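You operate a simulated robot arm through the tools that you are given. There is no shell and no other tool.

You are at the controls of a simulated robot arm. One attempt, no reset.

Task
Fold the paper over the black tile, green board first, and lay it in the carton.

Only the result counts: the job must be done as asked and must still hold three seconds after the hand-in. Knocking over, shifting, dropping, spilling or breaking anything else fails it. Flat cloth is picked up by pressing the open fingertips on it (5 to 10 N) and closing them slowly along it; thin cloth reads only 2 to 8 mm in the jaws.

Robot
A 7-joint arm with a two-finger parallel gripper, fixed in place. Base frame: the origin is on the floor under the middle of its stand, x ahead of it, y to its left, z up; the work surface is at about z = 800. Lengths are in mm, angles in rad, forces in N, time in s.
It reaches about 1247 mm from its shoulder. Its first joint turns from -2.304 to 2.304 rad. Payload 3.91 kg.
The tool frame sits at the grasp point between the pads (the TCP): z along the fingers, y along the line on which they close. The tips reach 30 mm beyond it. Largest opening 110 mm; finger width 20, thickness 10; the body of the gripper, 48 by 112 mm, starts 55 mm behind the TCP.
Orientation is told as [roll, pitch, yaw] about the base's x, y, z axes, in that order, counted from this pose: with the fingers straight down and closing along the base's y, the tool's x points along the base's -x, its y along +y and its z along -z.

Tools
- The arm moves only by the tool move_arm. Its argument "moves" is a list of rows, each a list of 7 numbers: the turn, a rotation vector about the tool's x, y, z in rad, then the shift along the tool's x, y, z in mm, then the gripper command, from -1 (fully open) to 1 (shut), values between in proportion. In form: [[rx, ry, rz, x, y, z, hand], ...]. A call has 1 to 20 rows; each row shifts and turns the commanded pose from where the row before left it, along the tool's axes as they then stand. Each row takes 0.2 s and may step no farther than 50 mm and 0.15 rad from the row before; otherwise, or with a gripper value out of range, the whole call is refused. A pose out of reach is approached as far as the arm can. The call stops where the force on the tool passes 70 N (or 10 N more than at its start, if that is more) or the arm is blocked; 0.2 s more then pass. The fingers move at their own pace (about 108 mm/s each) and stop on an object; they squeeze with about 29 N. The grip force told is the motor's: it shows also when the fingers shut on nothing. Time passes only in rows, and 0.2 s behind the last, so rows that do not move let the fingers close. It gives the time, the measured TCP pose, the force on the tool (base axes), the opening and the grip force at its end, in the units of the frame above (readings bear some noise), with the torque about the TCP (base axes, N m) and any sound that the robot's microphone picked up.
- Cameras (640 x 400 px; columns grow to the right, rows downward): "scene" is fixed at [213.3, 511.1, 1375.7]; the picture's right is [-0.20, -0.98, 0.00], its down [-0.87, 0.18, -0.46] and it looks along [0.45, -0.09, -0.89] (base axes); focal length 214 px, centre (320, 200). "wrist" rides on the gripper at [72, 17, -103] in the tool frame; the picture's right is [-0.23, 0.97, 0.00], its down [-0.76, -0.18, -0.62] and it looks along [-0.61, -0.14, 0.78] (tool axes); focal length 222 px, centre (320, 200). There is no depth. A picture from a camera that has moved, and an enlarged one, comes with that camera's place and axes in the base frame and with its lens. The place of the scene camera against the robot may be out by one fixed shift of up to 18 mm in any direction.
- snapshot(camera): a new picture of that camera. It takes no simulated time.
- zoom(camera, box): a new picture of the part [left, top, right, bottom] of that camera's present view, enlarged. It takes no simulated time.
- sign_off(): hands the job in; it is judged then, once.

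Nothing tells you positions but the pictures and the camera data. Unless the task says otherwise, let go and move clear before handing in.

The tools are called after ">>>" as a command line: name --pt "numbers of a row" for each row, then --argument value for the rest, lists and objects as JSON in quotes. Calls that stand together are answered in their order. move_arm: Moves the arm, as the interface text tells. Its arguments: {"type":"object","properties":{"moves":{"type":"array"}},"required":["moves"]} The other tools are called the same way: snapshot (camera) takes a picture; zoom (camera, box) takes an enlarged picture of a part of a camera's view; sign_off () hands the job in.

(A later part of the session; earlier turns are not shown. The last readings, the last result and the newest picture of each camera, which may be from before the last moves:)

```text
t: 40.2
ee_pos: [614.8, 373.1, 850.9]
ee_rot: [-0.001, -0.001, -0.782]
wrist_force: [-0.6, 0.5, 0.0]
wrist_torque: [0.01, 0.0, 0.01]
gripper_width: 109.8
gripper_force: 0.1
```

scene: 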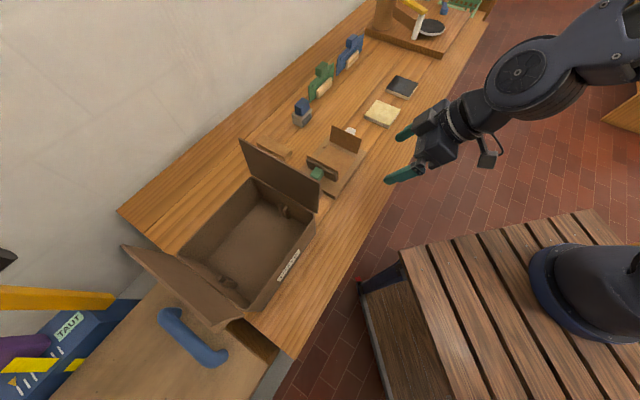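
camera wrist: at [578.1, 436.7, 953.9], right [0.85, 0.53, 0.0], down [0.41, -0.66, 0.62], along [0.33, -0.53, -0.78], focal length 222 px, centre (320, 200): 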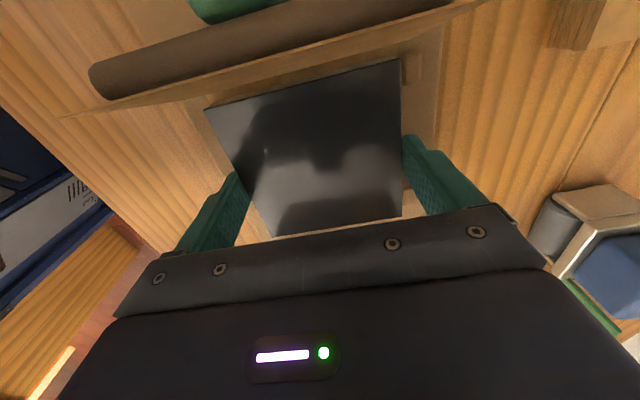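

The fingers are free and fully open. I'll raise the hand straight up and look at how the tile sits on the paper.

>>> move_arm --pt "0 0 0 0 0 -5 -1" --pt "0 0 0 0 0 -15 -1" --pt "0 0 0 0 0 -30 -1" --pt "0 0 0 0 0 -40 -1" --pt "0 0 0 0 0 -40 -1" --pt "0 0 0 0 0 -40 -1" --pt "0 0 0 0 0 -30 -1" --pt "0 0 0 0 0 0 -1" --pt "0 0 0 0 0 0 -1"

>>> zoom --camera "wrist" --box '[200, 0, 440, 180]'

>>> zoom --camera "scene" --box '[290, 110, 380, 190]'

```text
t: 42.2
ee_pos: [617.7, 374.9, 1052.9]
ee_rot: [0.002, 0.0, -0.785]
wrist_force: [-0.2, -0.5, 0.2]
wrist_torque: [-0.03, 0.01, 0.02]
gripper_width: 110.0
gripper_force: 0.1
```

```text
2.22 times, centred on (320, 90) of wrist
camera zoom: at [579.6, 437.5, 1156.6], right [0.85, 0.53, 0.0], down [0.41, -0.66, 0.62], along [0.33, -0.53, -0.78], focal length 494 px, centre (320, 444)
```

zoom: 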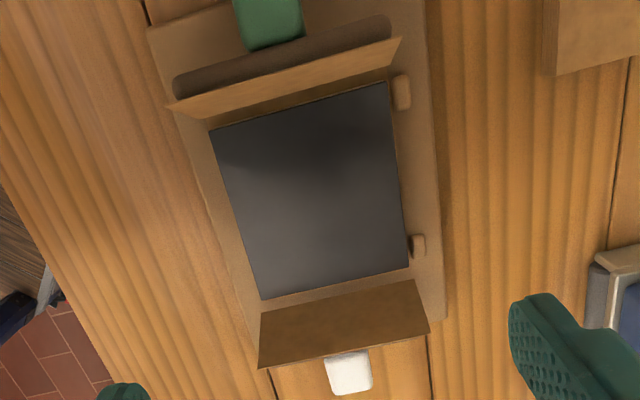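

```text
5.00 times, centred on (335, 150) of scene
camera zoom: at [213.3, 511.1, 1375.7], right [-0.2, -0.98, 0.0], down [-0.87, 0.18, -0.46], along [0.45, -0.09, -0.89], focal length 1072 px, centre (245, 450)
```

zoom: 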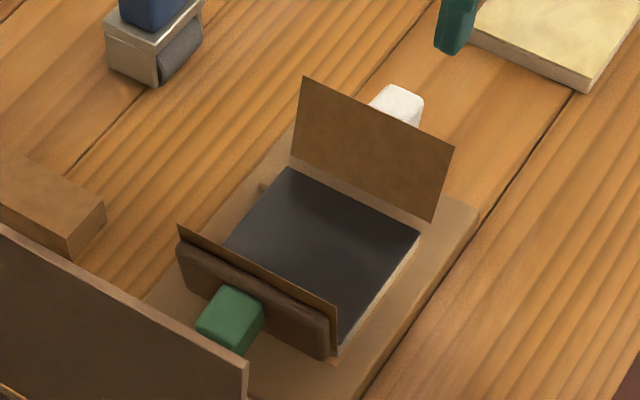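

The tile sits squared and centred on the paper, clear of both studs. The flaps hinge at about tile-top height, so I'll push each board over with closed fingers. I'll turn the hand half round so its camera stays away from the carton lid and looks toward the green board.

>>> move_arm --pt "0 0 -0.15 0 0 0 1" --pt "0 0 -0.15 0 0 0 1" --pt "0 0 -0.15 0 0 0 1" --pt "0 0 -0.15 0 0 0 1" --pt "0 0 -0.15 0 0 0 1" --pt "0 0 -0.15 0 0 0 1" --pt "0 0 -0.15 0 0 0 1" --pt "0 0 -0.15 0 0 0 1" --pt "0 0 -0.15 0 0 0 1" --pt "0 0 -0.15 0 0 0 1" --pt "0 0 -0.15 0 0 0 1" --pt "0 0 -0.15 0 0 0 1" --pt "0 0 -0.15 0 0 0 1" --pt "0 0 -0.15 0 0 0 1" --pt "0 0 -0.15 0 0 0 1" --pt "0 0 -0.15 0 0 0 1" --pt "0 0 -0.15 0 0 0 1" --pt "0 0 -0.15 0 0 0 1" --pt "0 0 -0.15 0 0 0 1" --pt "0 0 -0.15 0 0 0 1"

>>> move_arm --pt "0 0 -0.1416 0 0 0 1" --pt "0 0 0 0 0 0 1" --pt "0 0 0 0 0 0 1"

>>> snapshot --camera "wrist"

>>> snapshot --camera "scene"

```text
t: 46.4
ee_pos: [617.2, 374.7, 1050.6]
ee_rot: [0.0, -0.001, 2.217]
wrist_force: [-1.1, -0.2, -0.2]
wrist_torque: [0.0, 0.0, 0.01]
gripper_width: 0.0
gripper_force: 29.3
```

```text
t: 47.2
ee_pos: [616.0, 373.3, 1051.0]
ee_rot: [0.001, 0.001, 2.356]
wrist_force: [-0.4, -0.3, -0.5]
wrist_torque: [-0.01, 0.02, -0.02]
gripper_width: 0.0
gripper_force: 29.3
```

```text
taken
camera wrist: at [656.5, 310.7, 1154.9], right [-0.85, -0.53, 0.0], down [-0.41, 0.66, 0.62], along [-0.33, 0.53, -0.78], focal length 222 px, centre (320, 200)
```

wrist: 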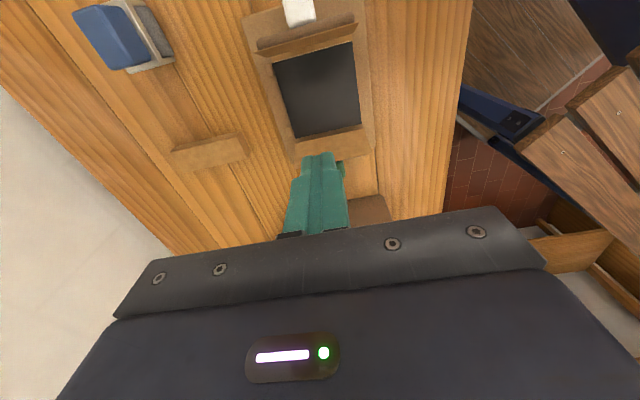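

```text
taken
```

scene: 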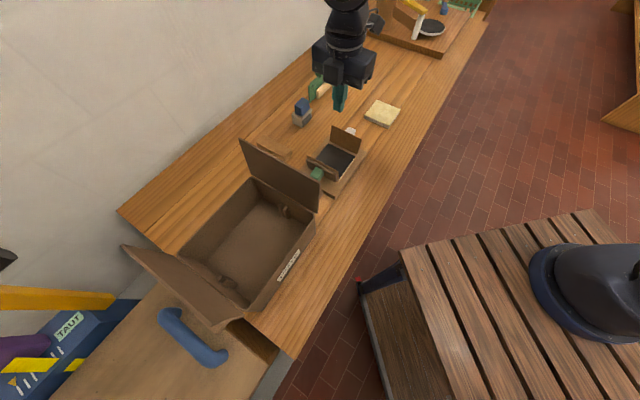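

I'll tilt the hand to look past the fingers at the gap between the green board and the carton's lid.

>>> move_arm --pt "0 -0.15 0 0 0 0 1" --pt "0 -0.15 0 0 0 0 1" --pt "0 -0.15 0 0 0 0 1" --pt "0 0 0 0 0 0 1" --pt "0 0 0 0 0 0 1"

>>> snapshot --camera "wrist"

>>> zoom --camera "wrist" --box '[210, 0, 450, 210]'

```text
t: 48.4
ee_pos: [616.2, 373.4, 1050.9]
ee_rot: [-0.001, -0.451, 2.357]
wrist_force: [0.9, 0.6, 0.0]
wrist_torque: [-0.01, 0.0, -0.01]
gripper_width: 0.0
gripper_force: 29.0
```

```text
taken
camera wrist: at [683.0, 283.8, 1112.9], right [-0.83, -0.54, 0.1], down [-0.17, 0.42, 0.89], along [-0.53, 0.73, -0.44], focal length 222 px, centre (320, 200)
```

wrist: 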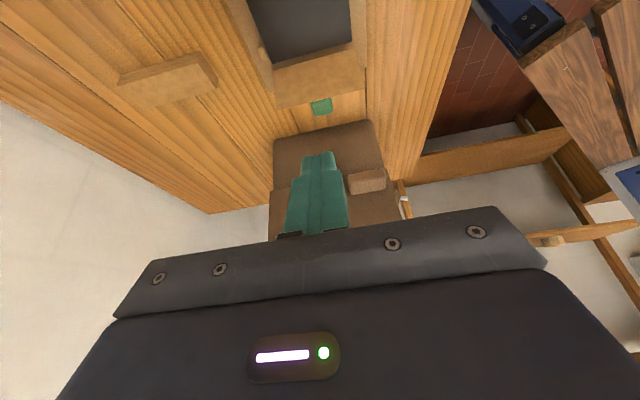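

```text
1.90 times, centred on (330, 105) of wrist
camera zoom: at [683.0, 283.8, 1112.9], right [-0.83, -0.54, 0.1], down [-0.17, 0.42, 0.89], along [-0.53, 0.73, -0.44], focal length 423 px, centre (301, 381)
```

zoom: 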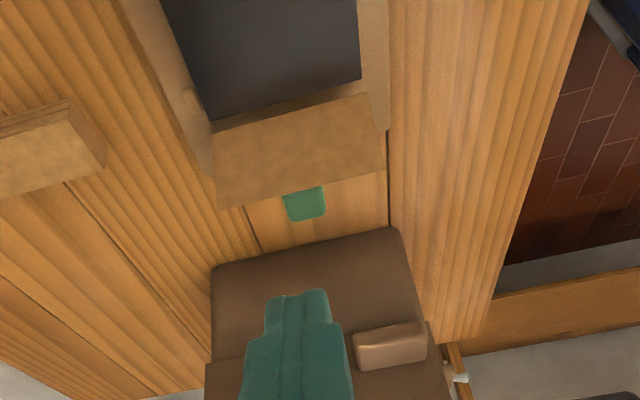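

The carton wall facing the jig stands at about e1 = +50 with its lid flap rising to z ≈ 1050, leaving roughly 100 mm beyond the green knob. I'll zoom in on the green board and knob for exact dimensions.

>>> zoom --camera "scene" --box '[300, 140, 350, 200]'

>>> zoom --camera "wrist" --box '[240, 0, 400, 140]'

```text
6.67 times, centred on (325, 170) of scene
camera zoom: at [213.3, 511.1, 1375.7], right [-0.2, -0.98, 0.0], down [-0.87, 0.18, -0.46], along [0.45, -0.09, -0.89], focal length 1430 px, centre (287, 400)
```

zoom: 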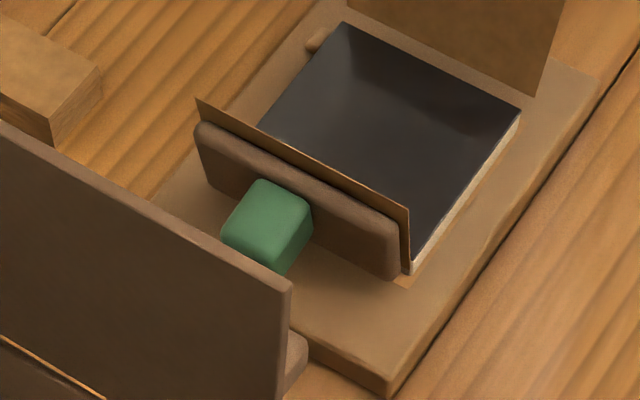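

```text
2.86 times, centred on (320, 70) of wrist
camera zoom: at [683.0, 283.8, 1112.9], right [-0.83, -0.54, 0.1], down [-0.17, 0.42, 0.89], along [-0.53, 0.73, -0.44], focal length 635 px, centre (320, 571)
```

zoom: 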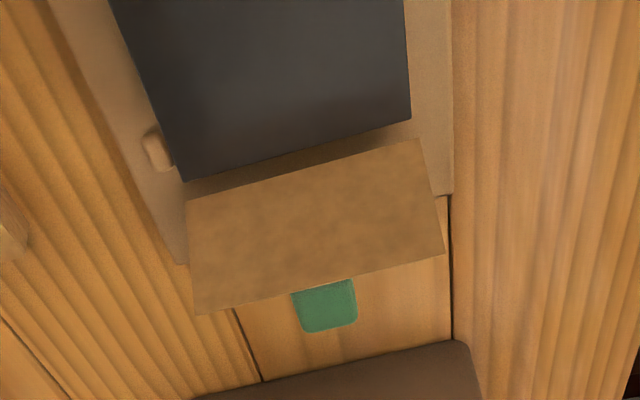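

The knob is about 28 mm wide, centred near e2 = 698, with its outer face at about e1 = -64 and z ≈ 858–884. The board hinges near (e1 -113, z 836). I'll level the hand and move above the spot just outside the green knob.

>>> move_arm --pt "0 0.15 0 0 0 0 1" --pt "0 0.15 0 0 0 0 1" --pt "0 0.15 0 0 0 0 1" --pt "0 0 0 -20 0.5 0 1" --pt "0 0 0 -35 0.5 0 1" --pt "0 0 0 -35 0.5 0 1" --pt "0 0 0 -33.7 0.2 0 1" --pt "0 0 0 0 0 0 1" --pt "0 0 0 0 0 0 1"

>>> snapshot --camera "wrist"

>>> zoom --camera "scene" --box '[220, 60, 400, 220]'

```text
t: 50.4
ee_pos: [527.9, 459.3, 1050.6]
ee_rot: [0.0, -0.002, 2.355]
wrist_force: [-1.0, 0.7, 0.6]
wrist_torque: [0.02, 0.02, 0.02]
gripper_width: 0.0
gripper_force: 28.8
```

```text
taken
camera wrist: at [568.0, 397.1, 1154.8], right [-0.85, -0.53, 0.0], down [-0.41, 0.66, 0.62], along [-0.33, 0.53, -0.78], focal length 222 px, centre (320, 200)
```

wrist: 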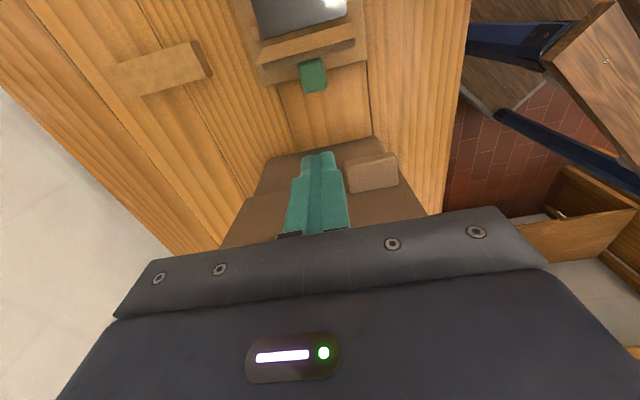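

```text
2.50 times, centred on (310, 140) of scene
camera zoom: at [213.3, 511.1, 1375.7], right [-0.2, -0.98, 0.0], down [-0.87, 0.18, -0.46], along [0.45, -0.09, -0.89], focal length 536 px, centre (345, 350)
```

zoom: 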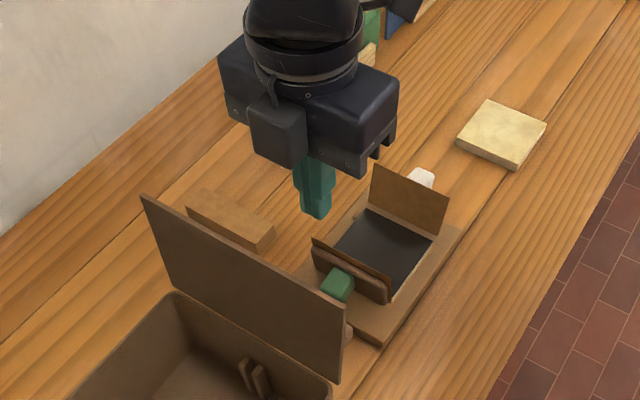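

>>> zoom --camera "wrist" --box '[240, 0, 400, 120]'

```text
3.33 times, centred on (320, 60) of wrist
camera zoom: at [568.0, 397.1, 1154.8], right [-0.85, -0.53, 0.0], down [-0.41, 0.66, 0.62], along [-0.33, 0.53, -0.78], focal length 740 px, centre (320, 667)
```

zoom: 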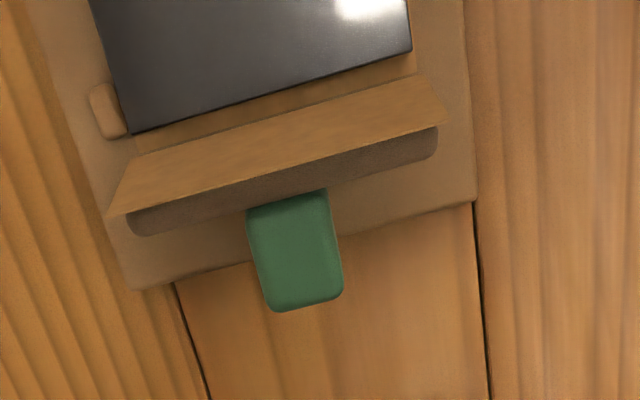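

The knob's outer face is at e1 ≈ -62. I'll shift 6 mm further out for clearance and descend beside it in stages.

>>> move_arm --pt "0 0 0 -6.5 0 10 1" --pt "0 0 0 0 0 30 1" --pt "0 0 0 0 0 40 1" --pt "0 0 0 0 0 40 1" --pt "0 0 0 0 0 20 1" --pt "0 0 0 0 0 0 1" --pt "0 0 0 0 0 0 1"

>>> snapshot --camera "wrist"

>>> zoom --camera "scene" --box '[220, 80, 400, 220]'

```text
t: 52.0
ee_pos: [523.1, 465.1, 911.8]
ee_rot: [0.001, 0.001, 2.356]
wrist_force: [0.3, 0.3, 0.5]
wrist_torque: [0.0, -0.01, 0.01]
gripper_width: 0.0
gripper_force: 28.8
```

```text
taken
camera wrist: at [562.6, 402.0, 1014.4], right [-0.85, -0.53, 0.0], down [-0.41, 0.66, 0.62], along [-0.33, 0.53, -0.78], focal length 222 px, centre (320, 200)
```

wrist: 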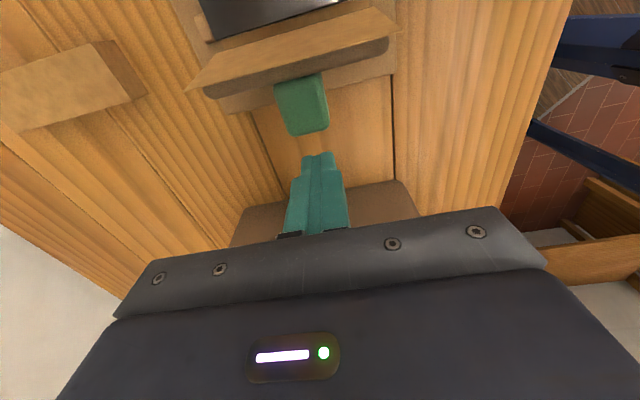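

```text
2.86 times, centred on (310, 150) of scene
camera zoom: at [213.3, 511.1, 1375.7], right [-0.2, -0.98, 0.0], down [-0.87, 0.18, -0.46], along [0.45, -0.09, -0.89], focal length 613 px, centre (349, 343)
```

zoom: 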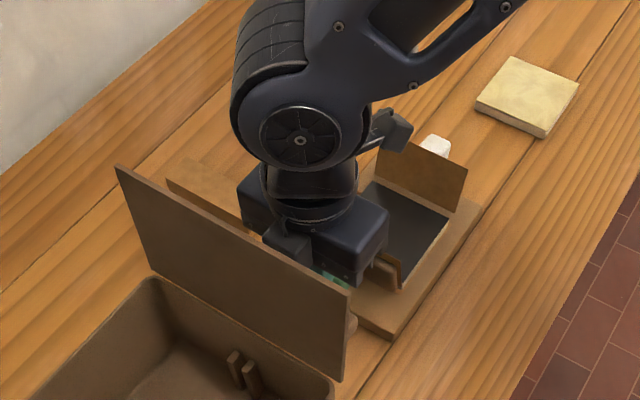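

No contact so far, and the hand fits between the jig and the carton lid. I'll go down the remaining 38 mm slowly.

>>> move_arm --pt "0 0 0 0 0 13 1" --pt "0 0 0 0 0 13 1" --pt "0 0 0 0 0 12 1" --pt "0 0 0 0 0 0 1" --pt "0 0 0 0 0 0 1"

>>> snapshot --camera "wrist"

>>> zoom --camera "scene" --box '[240, 100, 380, 220]'

```text
t: 52.5
ee_pos: [525.4, 466.4, 898.9]
ee_rot: [-0.008, 0.001, 2.355]
wrist_force: [-7.1, -11.9, 36.1]
wrist_torque: [1.43, 1.09, 0.65]
gripper_width: 0.0
gripper_force: 28.4
stopped in row 2: the force on the tool passed its limit at 102 N (the readings are from after the stop); the commanded pose is now the measured one
```

```text
taken
camera wrist: at [564.2, 401.9, 1002.1], right [-0.85, -0.53, -0.01], down [-0.42, 0.66, 0.62], along [-0.32, 0.53, -0.78], focal length 222 px, centre (320, 200)
```

wrist: 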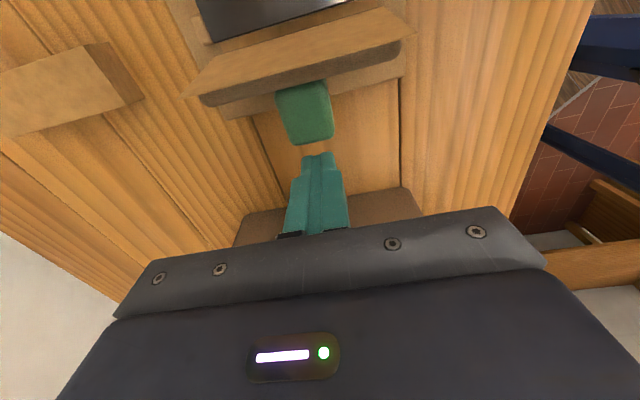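

```text
3.33 times, centred on (310, 160) of scene
camera zoom: at [213.3, 511.1, 1375.7], right [-0.2, -0.98, 0.0], down [-0.87, 0.18, -0.46], along [0.45, -0.09, -0.89], focal length 715 px, centre (353, 333)
```

zoom: 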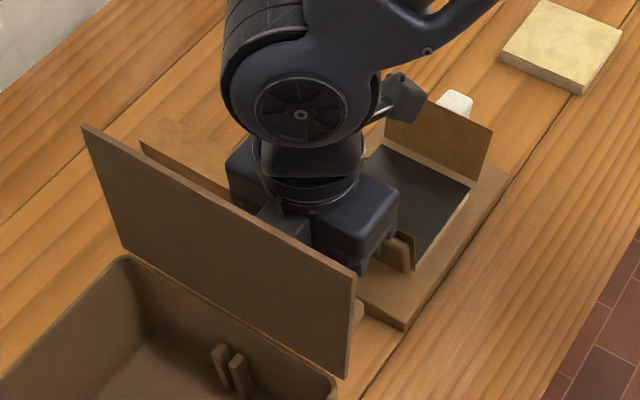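

Something on the hand's far side touched a protruding piece of the carton lid (about 50 mm outward from the finger axis). I'll back straight up at once and check that nothing moved.

>>> move_arm --pt "0 0 0 0 0 -5 1" --pt "0 0 0 0 0 -10 1" --pt "0 0 0 0 0 -20 1" --pt "0 0 0 0 0 -40 1" --pt "0 0 0 0 0 -45 1" --pt "0 0 0 0 0 -32 1" --pt "0 0 0 25 0 0 1" --pt "0 0 0 45 0 0 1" --pt "0 0 0 45 0 0 1" --pt "0 0 0 0 0 0 1" --pt "0 0 0 0 0 0 1"

>>> snapshot --camera "scene"

>>> zoom --camera "scene" --box '[120, 100, 400, 360]'

>>> zoom --camera "scene" --box '[270, 110, 390, 200]'

```text
t: 55.0
ee_pos: [606.1, 383.6, 1050.8]
ee_rot: [-0.005, 0.0, 2.354]
wrist_force: [0.6, -0.1, -0.1]
wrist_torque: [-0.01, 0.01, -0.02]
gripper_width: 0.0
gripper_force: 29.1
```

```text
taken
```

scene: 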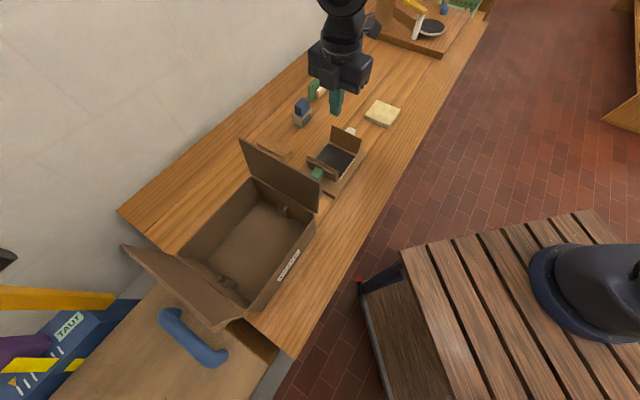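

```text
1.54 times, centred on (260, 230) of scene
camera zoom: at [213.3, 511.1, 1375.7], right [-0.2, -0.98, 0.0], down [-0.87, 0.18, -0.46], along [0.45, -0.09, -0.89], focal length 330 px, centre (412, 154)
```

zoom: 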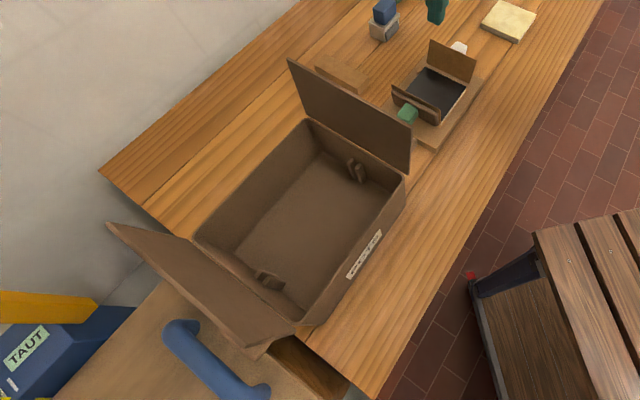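

```text
4.44 times, centred on (330, 155) of scene
camera zoom: at [213.3, 511.1, 1375.7], right [-0.2, -0.98, 0.0], down [-0.87, 0.18, -0.46], along [0.45, -0.09, -0.89], focal length 953 px, centre (276, 400)
```

zoom: 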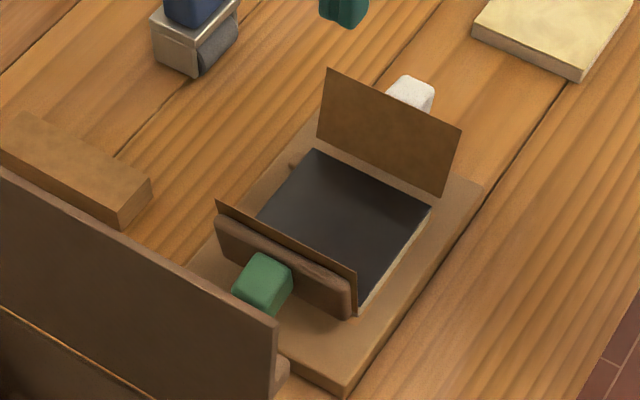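

The carton and jig are unchanged. I'll use a different hand posture: tilt the hand about 14° so its body leans over the jig, away from the carton lid, and come down outside the knob again.

>>> move_arm --pt "0 0 0 -36.8 0.6 0 1" --pt "0 0 0 -36.8 0.6 0 1" --pt "0 0 0 -36.7 0.6 0 1" --pt "0 -0.125 0 0 0 0 1" --pt "0 -0.125 0 0 0 0 1" --pt "0 0 0 9.9 0 38.8 1" --pt "0 0 0 9.9 0 38.8 1" --pt "0 0 0 9.9 0 38.8 1" --pt "0 0 0 0 0 0 1" --pt "0 0 0 0 0 0 1"

>>> snapshot --camera "wrist"

>>> zoom --camera "scene" --box '[220, 80, 400, 220]'

```text
t: 57.1
ee_pos: [527.6, 461.1, 926.6]
ee_rot: [-0.007, -0.249, 2.356]
wrist_force: [-0.4, 0.7, 0.5]
wrist_torque: [0.01, 0.03, -0.05]
gripper_width: 0.3
gripper_force: 29.6
```

```text
taken
camera wrist: at [583.2, 380.9, 1010.0], right [-0.85, -0.53, 0.05], down [-0.29, 0.54, 0.79], along [-0.45, 0.66, -0.61], focal length 222 px, centre (320, 200)
```

wrist: 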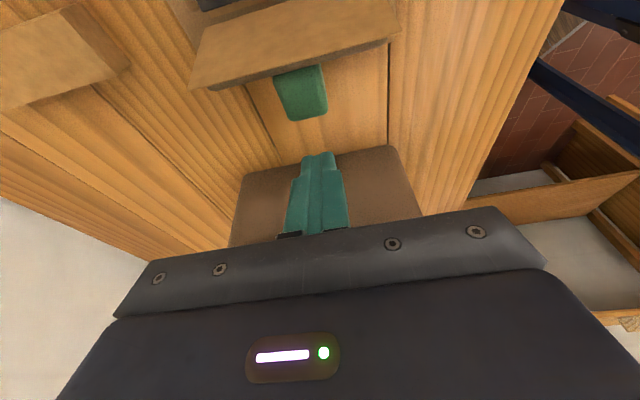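

```text
2.86 times, centred on (310, 150) of scene
camera zoom: at [213.3, 511.1, 1375.7], right [-0.2, -0.98, 0.0], down [-0.87, 0.18, -0.46], along [0.45, -0.09, -0.89], focal length 613 px, centre (349, 343)
```

zoom: 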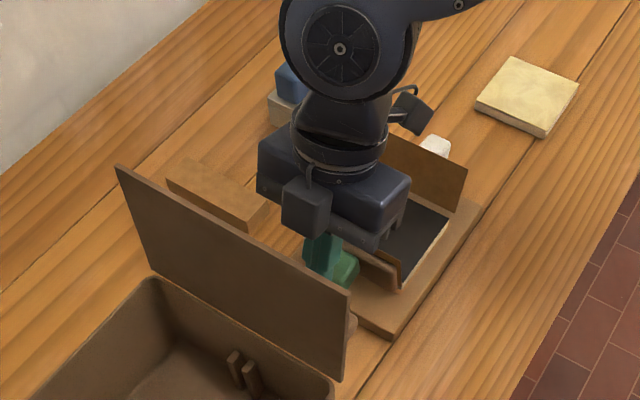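

The tilted hand clears the lid well. I'll lower the remaining 43 mm in small steps.

>>> move_arm --pt "0 0 0 2.6 0 10.3 1" --pt "0 0 0 2.6 0 10.3 1" --pt "0 0 0 2.6 0 10.3 1" --pt "0 0 0 2.6 0 10.3 1" --pt "0 0 0 0 0 0 1" --pt "0 0 0 0 0 0 1"

>>> snapshot --camera "wrist"

>>> zoom --camera "scene" --box '[240, 100, 380, 220]'

```text
t: 58.5
ee_pos: [527.8, 462.0, 884.0]
ee_rot: [-0.006, -0.249, 2.357]
wrist_force: [0.1, 0.4, -0.5]
wrist_torque: [0.0, -0.04, -0.02]
gripper_width: 0.0
gripper_force: 29.0
```

```text
taken
camera wrist: at [583.7, 381.5, 967.2], right [-0.85, -0.53, 0.05], down [-0.29, 0.54, 0.79], along [-0.45, 0.66, -0.61], focal length 222 px, centre (320, 200)
```

wrist: 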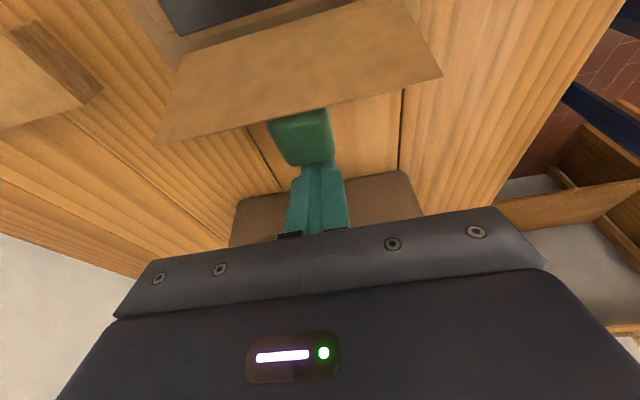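

```text
3.33 times, centred on (310, 160) of scene
camera zoom: at [213.3, 511.1, 1375.7], right [-0.2, -0.98, 0.0], down [-0.87, 0.18, -0.46], along [0.45, -0.09, -0.89], focal length 715 px, centre (353, 333)
```

zoom: 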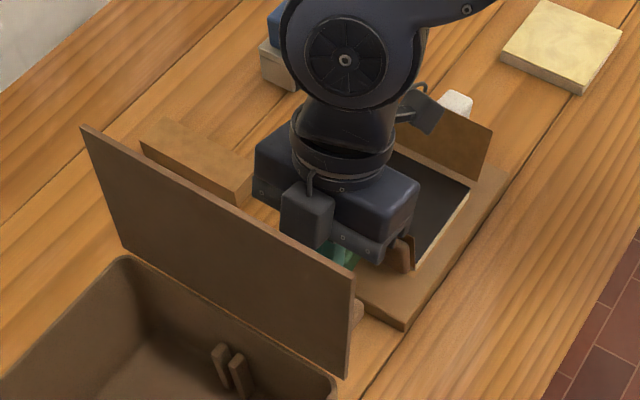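

The fingertip is now behind the green knob. I'll begin pushing inward gently and watch the force and the board.

>>> move_arm --pt "0 0 0 3.9 0 -0.3 1" --pt "0 0 0 3.9 0 -0.3 1" --pt "0 0 0 3.9 0 -0.3 1" --pt "0 0 0 0 0 0 1"

>>> snapshot --camera "wrist"

```text
t: 59.5
ee_pos: [531.7, 457.3, 886.7]
ee_rot: [-0.01, -0.251, 2.362]
wrist_force: [-38.8, 37.5, 45.3]
wrist_torque: [-0.17, -0.06, -0.08]
gripper_width: 0.1
gripper_force: 29.5
```

```text
taken
camera wrist: at [588.0, 376.8, 969.0], right [-0.84, -0.54, 0.05], down [-0.29, 0.53, 0.8], along [-0.45, 0.66, -0.6], focal length 222 px, centre (320, 200)
```

wrist: 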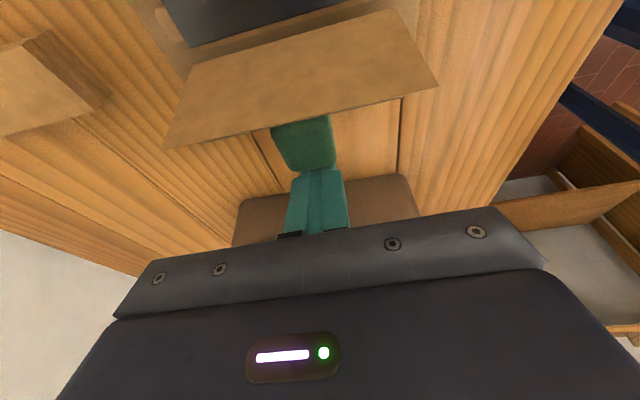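

The push is jamming because the knob's corner wants to rise as it swings, while my finger moves only sideways. I'll follow the knob's arc by moving up and in together.

>>> move_arm --pt "0 0 0 0.7 0 -5.3 1" --pt "0 0 0 0.7 0 -5.3 1" --pt "0 0 0 0 0 0 1"

>>> snapshot --camera "wrist"

```text
t: 60.4
ee_pos: [537.8, 451.1, 894.1]
ee_rot: [-0.008, -0.247, 2.357]
wrist_force: [-12.4, 22.2, 31.6]
wrist_torque: [-0.1, -0.23, 0.05]
gripper_width: 0.0
gripper_force: 28.6
```

```text
taken
camera wrist: at [594.1, 370.5, 977.2], right [-0.85, -0.53, 0.05], down [-0.29, 0.54, 0.79], along [-0.45, 0.66, -0.61], focal length 222 px, centre (320, 200)
```

wrist: 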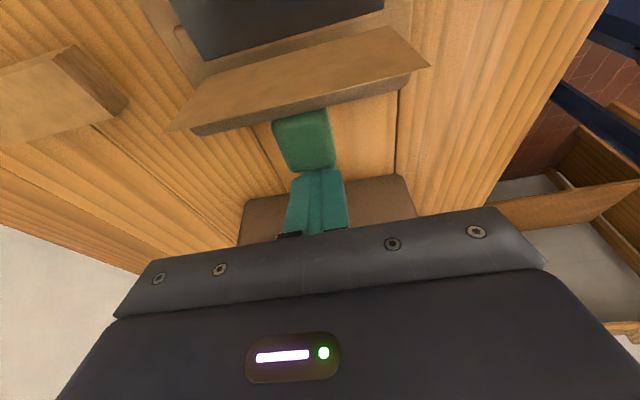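

The board is swinging now with little resistance. I'll keep following the arc.

>>> move_arm --pt "0 0 0 3.9 0 -5.6 1" --pt "0 0 0 3.9 0 -5.6 1" --pt "0 0 0 0 0 0 1"

>>> snapshot --camera "wrist"

```text
t: 61.1
ee_pos: [545.0, 441.5, 902.7]
ee_rot: [-0.004, -0.247, 2.354]
wrist_force: [-1.6, 10.9, 7.6]
wrist_torque: [0.37, 0.14, 0.08]
gripper_width: 0.0
gripper_force: 28.6
```

```text
taken
camera wrist: at [601.3, 362.3, 984.7], right [-0.85, -0.53, 0.05], down [-0.29, 0.54, 0.79], along [-0.45, 0.65, -0.61], focal length 222 px, centre (320, 200)
```

wrist: 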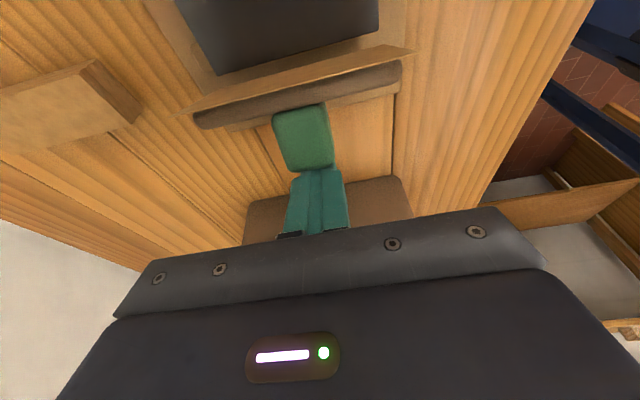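

The flap is folding in with the board. I'll continue along the arc to about 60° and look.

>>> move_arm --pt "0 0 0 3.05 0 -1.6 1" --pt "0 0 0 3.05 0 -1.6 1" --pt "0 0 0 3.5 0 -2.45 1" --pt "0 0 0 3.5 0 -2.45 1" --pt "0 0 0 4.05 0 -2.3 1" --pt "0 0 0 4.05 0 -2.3 1" --pt "0 0 0 4.25 0 -1.6 1" --pt "0 0 0 4.25 0 -1.6 1" --pt "0 0 0 4.4 0 -0.85 1" --pt "0 0 0 4.4 0 -0.85 1" --pt "0 0 0 0 0 0 1"

>>> snapshot --camera "wrist"

>>> zoom --camera "scene" --box '[260, 90, 400, 210]'

```text
t: 63.5
ee_pos: [574.3, 412.8, 908.3]
ee_rot: [-0.005, -0.249, 2.355]
wrist_force: [0.5, -0.5, -0.2]
wrist_torque: [-0.02, 0.0, 0.0]
gripper_width: 0.0
gripper_force: 28.7
```

```text
taken
camera wrist: at [630.5, 334.2, 991.8], right [-0.85, -0.53, 0.05], down [-0.29, 0.54, 0.79], along [-0.45, 0.66, -0.61], focal length 222 px, centre (320, 200)
```

wrist: 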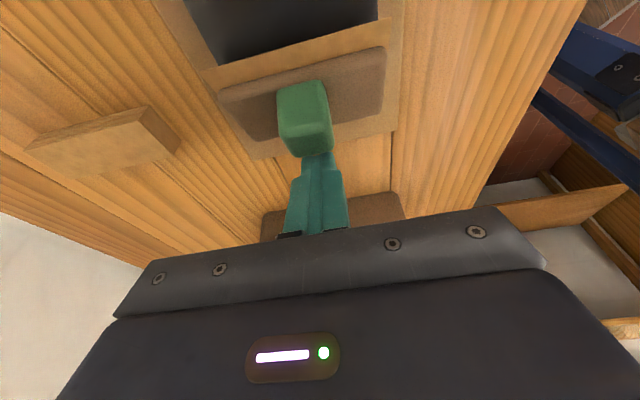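

```text
3.33 times, centred on (330, 150) of scene
camera zoom: at [213.3, 511.1, 1375.7], right [-0.2, -0.98, 0.0], down [-0.87, 0.18, -0.46], along [0.45, -0.09, -0.89], focal length 715 px, centre (287, 367)
```

zoom: 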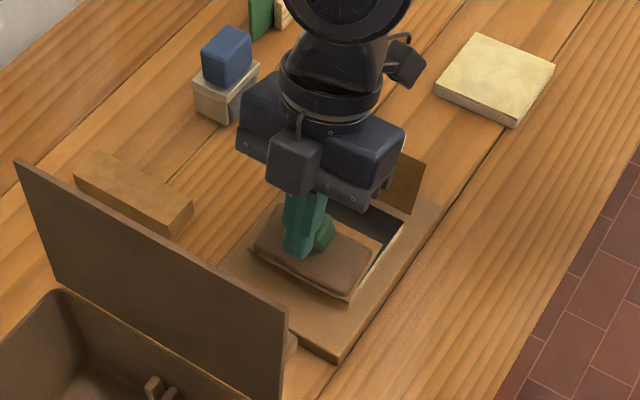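

The board is past halfway with almost no force. I'll continue along the arc toward flat.

>>> move_arm --pt "0 0 0 4.65 0 0.1 1" --pt "0 0 0 4.65 0 0.1 1" --pt "0 0 0 4.55 0 0.65 1" --pt "0 0 0 4.55 0 0.65 1" --pt "0 0 0 4.5 0 1.45 1" --pt "0 0 0 4.5 0 1.45 1" --pt "0 0 0 0 0 0 1"

>>> snapshot --camera "wrist"

>>> zoom --camera "scene" --box '[260, 90, 400, 210]'

```text
t: 65.0
ee_pos: [586.7, 402.9, 902.9]
ee_rot: [-0.013, -0.255, 2.365]
wrist_force: [-13.9, 11.6, 6.8]
wrist_torque: [0.37, 0.12, -0.11]
gripper_width: 0.0
gripper_force: 29.2
stopped in row 7: the force on the tool passed its limit at 74 N (the readings are from after the stop); the commanded pose is now the measured one
```

```text
taken
camera wrist: at [643.4, 322.3, 985.0], right [-0.84, -0.54, 0.05], down [-0.29, 0.53, 0.8], along [-0.45, 0.66, -0.6], focal length 222 px, centre (320, 200)
```

wrist: 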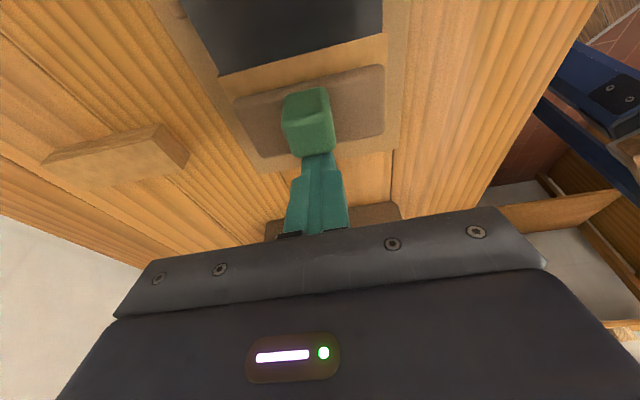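

```text
3.33 times, centred on (330, 150) of scene
camera zoom: at [213.3, 511.1, 1375.7], right [-0.2, -0.98, 0.0], down [-0.87, 0.18, -0.46], along [0.45, -0.09, -0.89], focal length 715 px, centre (287, 367)
```

zoom: 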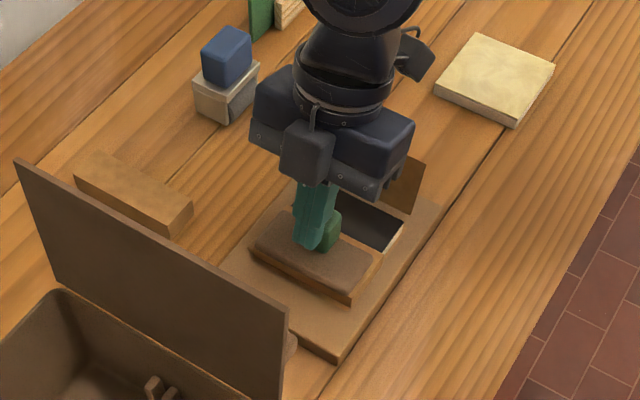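

The force rose because the board is now flat: the flap's free edge lies at about e1 = -174, level with the tile top. I'll back off and see whether the board and fold stay.

>>> move_arm --pt "0 0 0 -3 0 0.7 1" --pt "0 0 0 -4 0 1 1" --pt "0 0 0 -4 0 -15 1" --pt "0 0 0 -5 0 -20 1" --pt "0 0 0 -6 0 -30 1" --pt "0 0 0 0 0 0 1"

>>> snapshot --camera "wrist"

>>> zoom --camera "scene" --box '[260, 90, 400, 210]'

```text
t: 66.4
ee_pos: [586.1, 402.5, 969.3]
ee_rot: [-0.01, -0.255, 2.365]
wrist_force: [0.1, 0.7, 0.0]
wrist_torque: [0.01, 0.03, -0.01]
gripper_width: 0.1
gripper_force: 29.1
```

```text
taken
camera wrist: at [642.4, 322.6, 1051.8], right [-0.84, -0.54, 0.05], down [-0.29, 0.53, 0.8], along [-0.45, 0.66, -0.6], focal length 222 px, centre (320, 200)
```

wrist: 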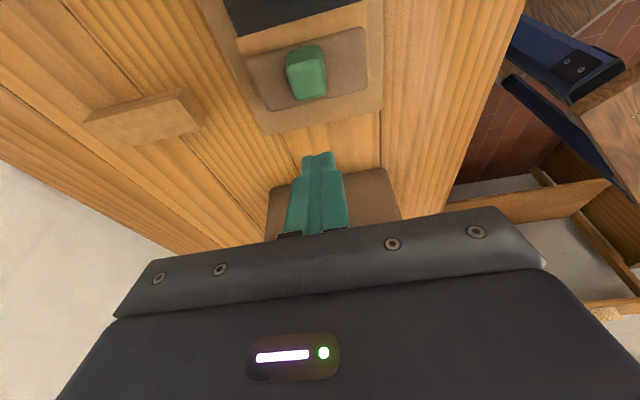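

```text
3.33 times, centred on (330, 150) of scene
camera zoom: at [213.3, 511.1, 1375.7], right [-0.2, -0.98, 0.0], down [-0.87, 0.18, -0.46], along [0.45, -0.09, -0.89], focal length 715 px, centre (287, 367)
```

zoom: 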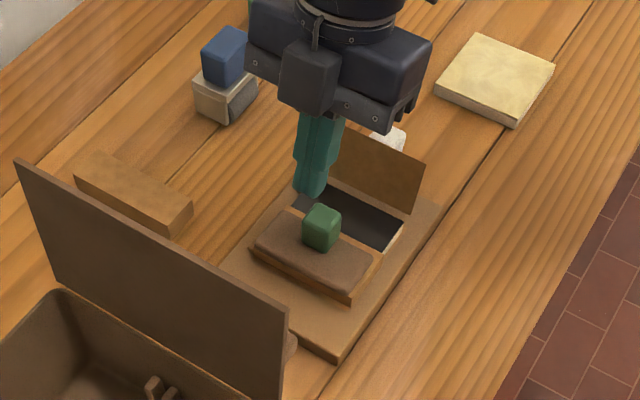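

The green board and its flap stay down flat on the tile, with the flap's free edge a little past the board, so the white flap can fold over it. I'll level the hand and move to the white board's side.

>>> move_arm --pt "0 0 0 -9.9 0 -38.8 1" --pt "0 0 0 -9.9 0 -38.8 1" --pt "0 0.1275 0 0 0 0 1" --pt "-0.01 0.1275 0.009 0 0 0 1" --pt "0 0 0 40 0 0 1" --pt "0 0 0 45 0 0 1" --pt "0 0 0 45 0 0 1" --pt "0 0 0 35 0 0 1" --pt "0 0 0 0 0 0 1" --pt "0 0 0 0 0 0 1"

>>> snapshot --camera "wrist"

>>> zoom --camera "wrist" --box '[220, 0, 420, 150]'

>>> zoom --camera "scene" --box '[290, 110, 380, 190]'

```text
t: 68.6
ee_pos: [700.6, 285.3, 1049.9]
ee_rot: [0.001, 0.0, 2.352]
wrist_force: [0.4, -0.8, -0.7]
wrist_torque: [0.0, -0.03, 0.01]
gripper_width: 0.2
gripper_force: 29.2
```

```text
taken
camera wrist: at [740.2, 222.4, 1153.6], right [-0.85, -0.52, 0.0], down [-0.41, 0.67, 0.62], along [-0.33, 0.53, -0.78], focal length 222 px, centre (320, 200)
```

wrist: 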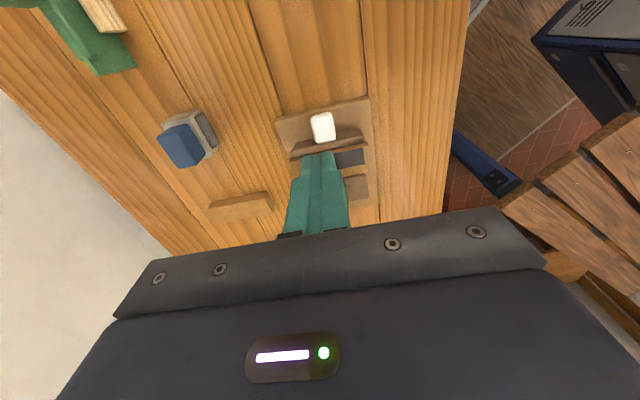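

```text
2.67 times, centred on (320, 75) of wrist
camera zoom: at [740.2, 222.4, 1153.6], right [-0.85, -0.52, 0.0], down [-0.41, 0.67, 0.62], along [-0.33, 0.53, -0.78], focal length 592 px, centre (320, 533)
```

zoom: 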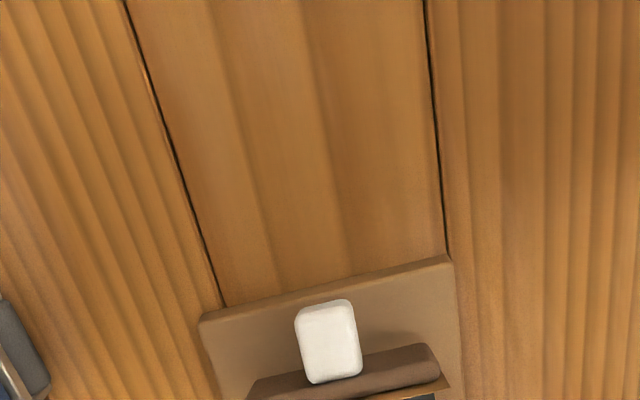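

```text
5.00 times, centred on (335, 150) of scene
camera zoom: at [213.3, 511.1, 1375.7], right [-0.2, -0.98, 0.0], down [-0.87, 0.18, -0.46], along [0.45, -0.09, -0.89], focal length 1072 px, centre (245, 450)
```

zoom: 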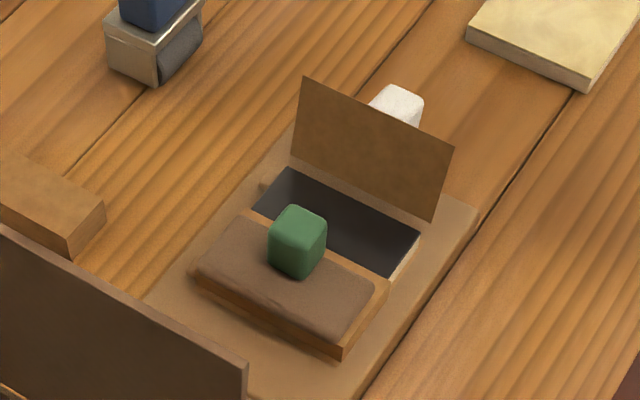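

The white knob's outer face is at e1 ≈ -282, centred on the hand. I'll shift 6 mm further out and descend beside it; this side has open space.

>>> move_arm --pt "0 0 0.003 6.5 -0.6 20 1" --pt "0 0 0 0 0 40 1" --pt "0 0 0 0 0 40 1" --pt "0 0 0 0 0 30 1" --pt "0 0 0 0 0 20 1" --pt "0 0 0 0 0 10 1" --pt "0 0 0 0 0 8 1" --pt "0 0 0 0 0 0 1" --pt "0 0 0 0 0 0 1"

>>> snapshot --camera "wrist"

>>> zoom --camera "scene" --box '[270, 60, 430, 190]'

```text
t: 70.6
ee_pos: [703.9, 280.7, 882.0]
ee_rot: [-0.001, 0.0, 2.349]
wrist_force: [-0.6, -0.1, 0.3]
wrist_torque: [0.04, -0.01, -0.04]
gripper_width: 0.3
gripper_force: 28.3
```

```text
taken
camera wrist: at [744.4, 218.2, 985.0], right [-0.85, -0.52, 0.0], down [-0.41, 0.67, 0.62], along [-0.33, 0.53, -0.78], focal length 222 px, centre (320, 200)
```

wrist: 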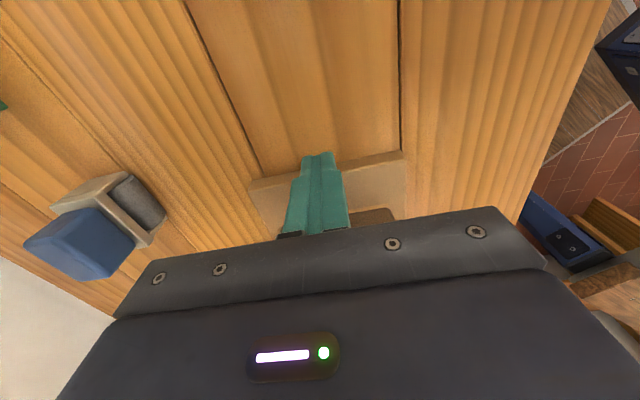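

```text
3.08 times, centred on (350, 125) of scene
camera zoom: at [213.3, 511.1, 1375.7], right [-0.2, -0.98, 0.0], down [-0.87, 0.18, -0.46], along [0.45, -0.09, -0.89], focal length 660 px, centre (228, 431)
```

zoom: 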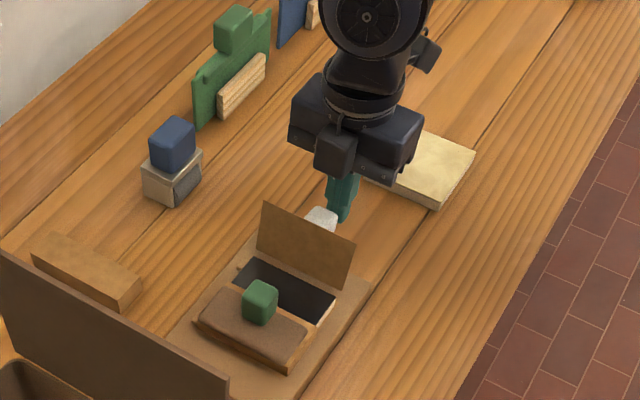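

The fingertip is just outside the white knob. I'll push in and follow the arc in small steps as before.

>>> move_arm --pt "0 0 0 -4 0 0 1" --pt "0 0 0 -4 0 0 1" --pt "0 0 0 -3.5 0 -3 1" --pt "0 0 0 -3.5 0 -3 1" --pt "0 0 0 -4 0 -3.5 1" --pt "0 0 0 0 0 0 1"

>>> zoom --camera "scene" --box '[290, 90, 410, 190]'

```text
t: 72.0
ee_pos: [692.1, 294.3, 890.0]
ee_rot: [0.0, 0.002, 2.35]
wrist_force: [4.8, -8.6, 4.3]
wrist_torque: [-0.22, -0.1, 0.06]
gripper_width: 0.0
gripper_force: 28.6
```

```text
4.00 times, centred on (350, 140) of scene
camera zoom: at [213.3, 511.1, 1375.7], right [-0.2, -0.98, 0.0], down [-0.87, 0.18, -0.46], along [0.45, -0.09, -0.89], focal length 858 px, centre (200, 440)
```

zoom: 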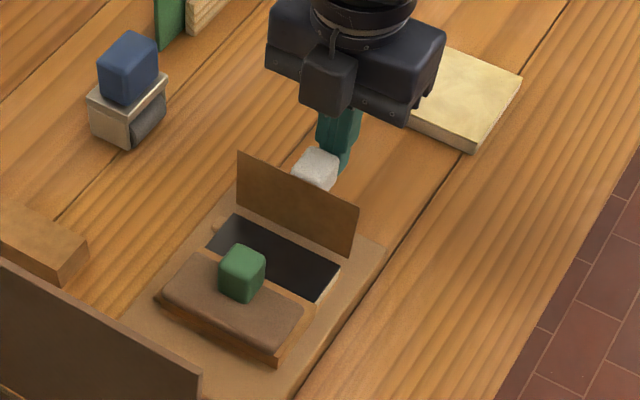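

The white board is moving with light force. I'll continue along the arc to about 50°.

>>> move_arm --pt "0 0 0 -3.25 0 -3.25 1" --pt "0 0 0 -3.25 0 -3.25 1" --pt "0 0 0 -3.6 0 -2.75 1" --pt "0 0 0 -3.6 0 -2.75 1" --pt "0 0 0 -4.1 0 -2 1" --pt "0 0 0 -4.1 0 -2 1" --pt "0 0 0 -4.4 0 -1.25 1" --pt "0 0 0 -4.4 0 -1.25 1" --pt "0 0 0 -4.55 0 -0.5 1" --pt "0 0 0 -4.55 0 -0.5 1" --pt "0 0 0 0 0 0 1"

>>> zoom --camera "scene" --box '[290, 90, 410, 190]'

>>> snapshot --camera "wrist"

```text
t: 74.4
ee_pos: [662.7, 323.0, 910.3]
ee_rot: [0.0, 0.0, 2.348]
wrist_force: [0.0, -0.9, -0.5]
wrist_torque: [-0.01, 0.03, 0.01]
gripper_width: 0.0
gripper_force: 28.9
```

```text
4.00 times, centred on (350, 140) of scene
camera zoom: at [213.3, 511.1, 1375.7], right [-0.2, -0.98, 0.0], down [-0.87, 0.18, -0.46], along [0.45, -0.09, -0.89], focal length 858 px, centre (200, 440)
```

zoom: 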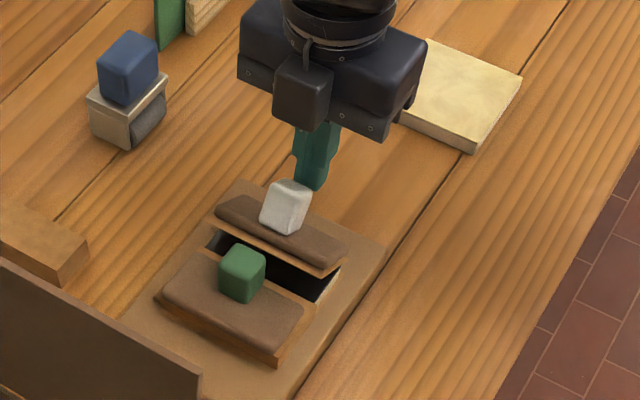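

```text
taken
camera wrist: at [702.7, 259.3, 1014.2], right [-0.85, -0.52, 0.0], down [-0.41, 0.67, 0.62], along [-0.33, 0.53, -0.78], focal length 222 px, centre (320, 200)
```

wrist: 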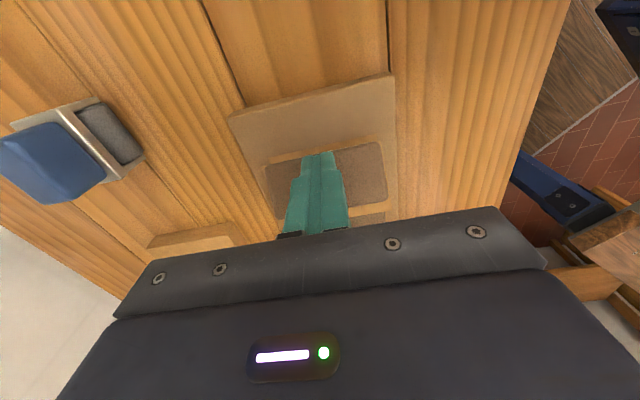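

Past halfway. I'll continue toward flat, with smaller steps at the end.

>>> move_arm --pt "0 0 0 -4.6 0 0.25 1" --pt "0 0 0 -4.6 0 0.25 1" --pt "0 0 0 -4.5 0 1.05 1" --pt "0 0 0 -4.5 0 1.05 1" --pt "0 0 0 -3 0 1.2 1" --pt "0 0 0 -3 0 1.2 1" --pt "0 0 0 0 0 0 1"

>>> zoom --camera "scene" --box '[290, 90, 410, 190]'

```text
t: 76.0
ee_pos: [646.1, 340.4, 905.3]
ee_rot: [0.0, 0.004, 2.348]
wrist_force: [0.2, -0.1, -0.6]
wrist_torque: [-0.02, -0.01, 0.02]
gripper_width: 0.1
gripper_force: 29.1
```

```text
4.00 times, centred on (350, 140) of scene
camera zoom: at [213.3, 511.1, 1375.7], right [-0.2, -0.98, 0.0], down [-0.87, 0.18, -0.46], along [0.45, -0.09, -0.89], focal length 858 px, centre (200, 440)
```

zoom: 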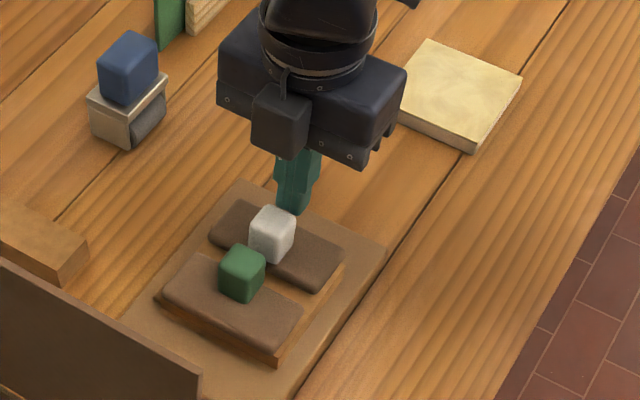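

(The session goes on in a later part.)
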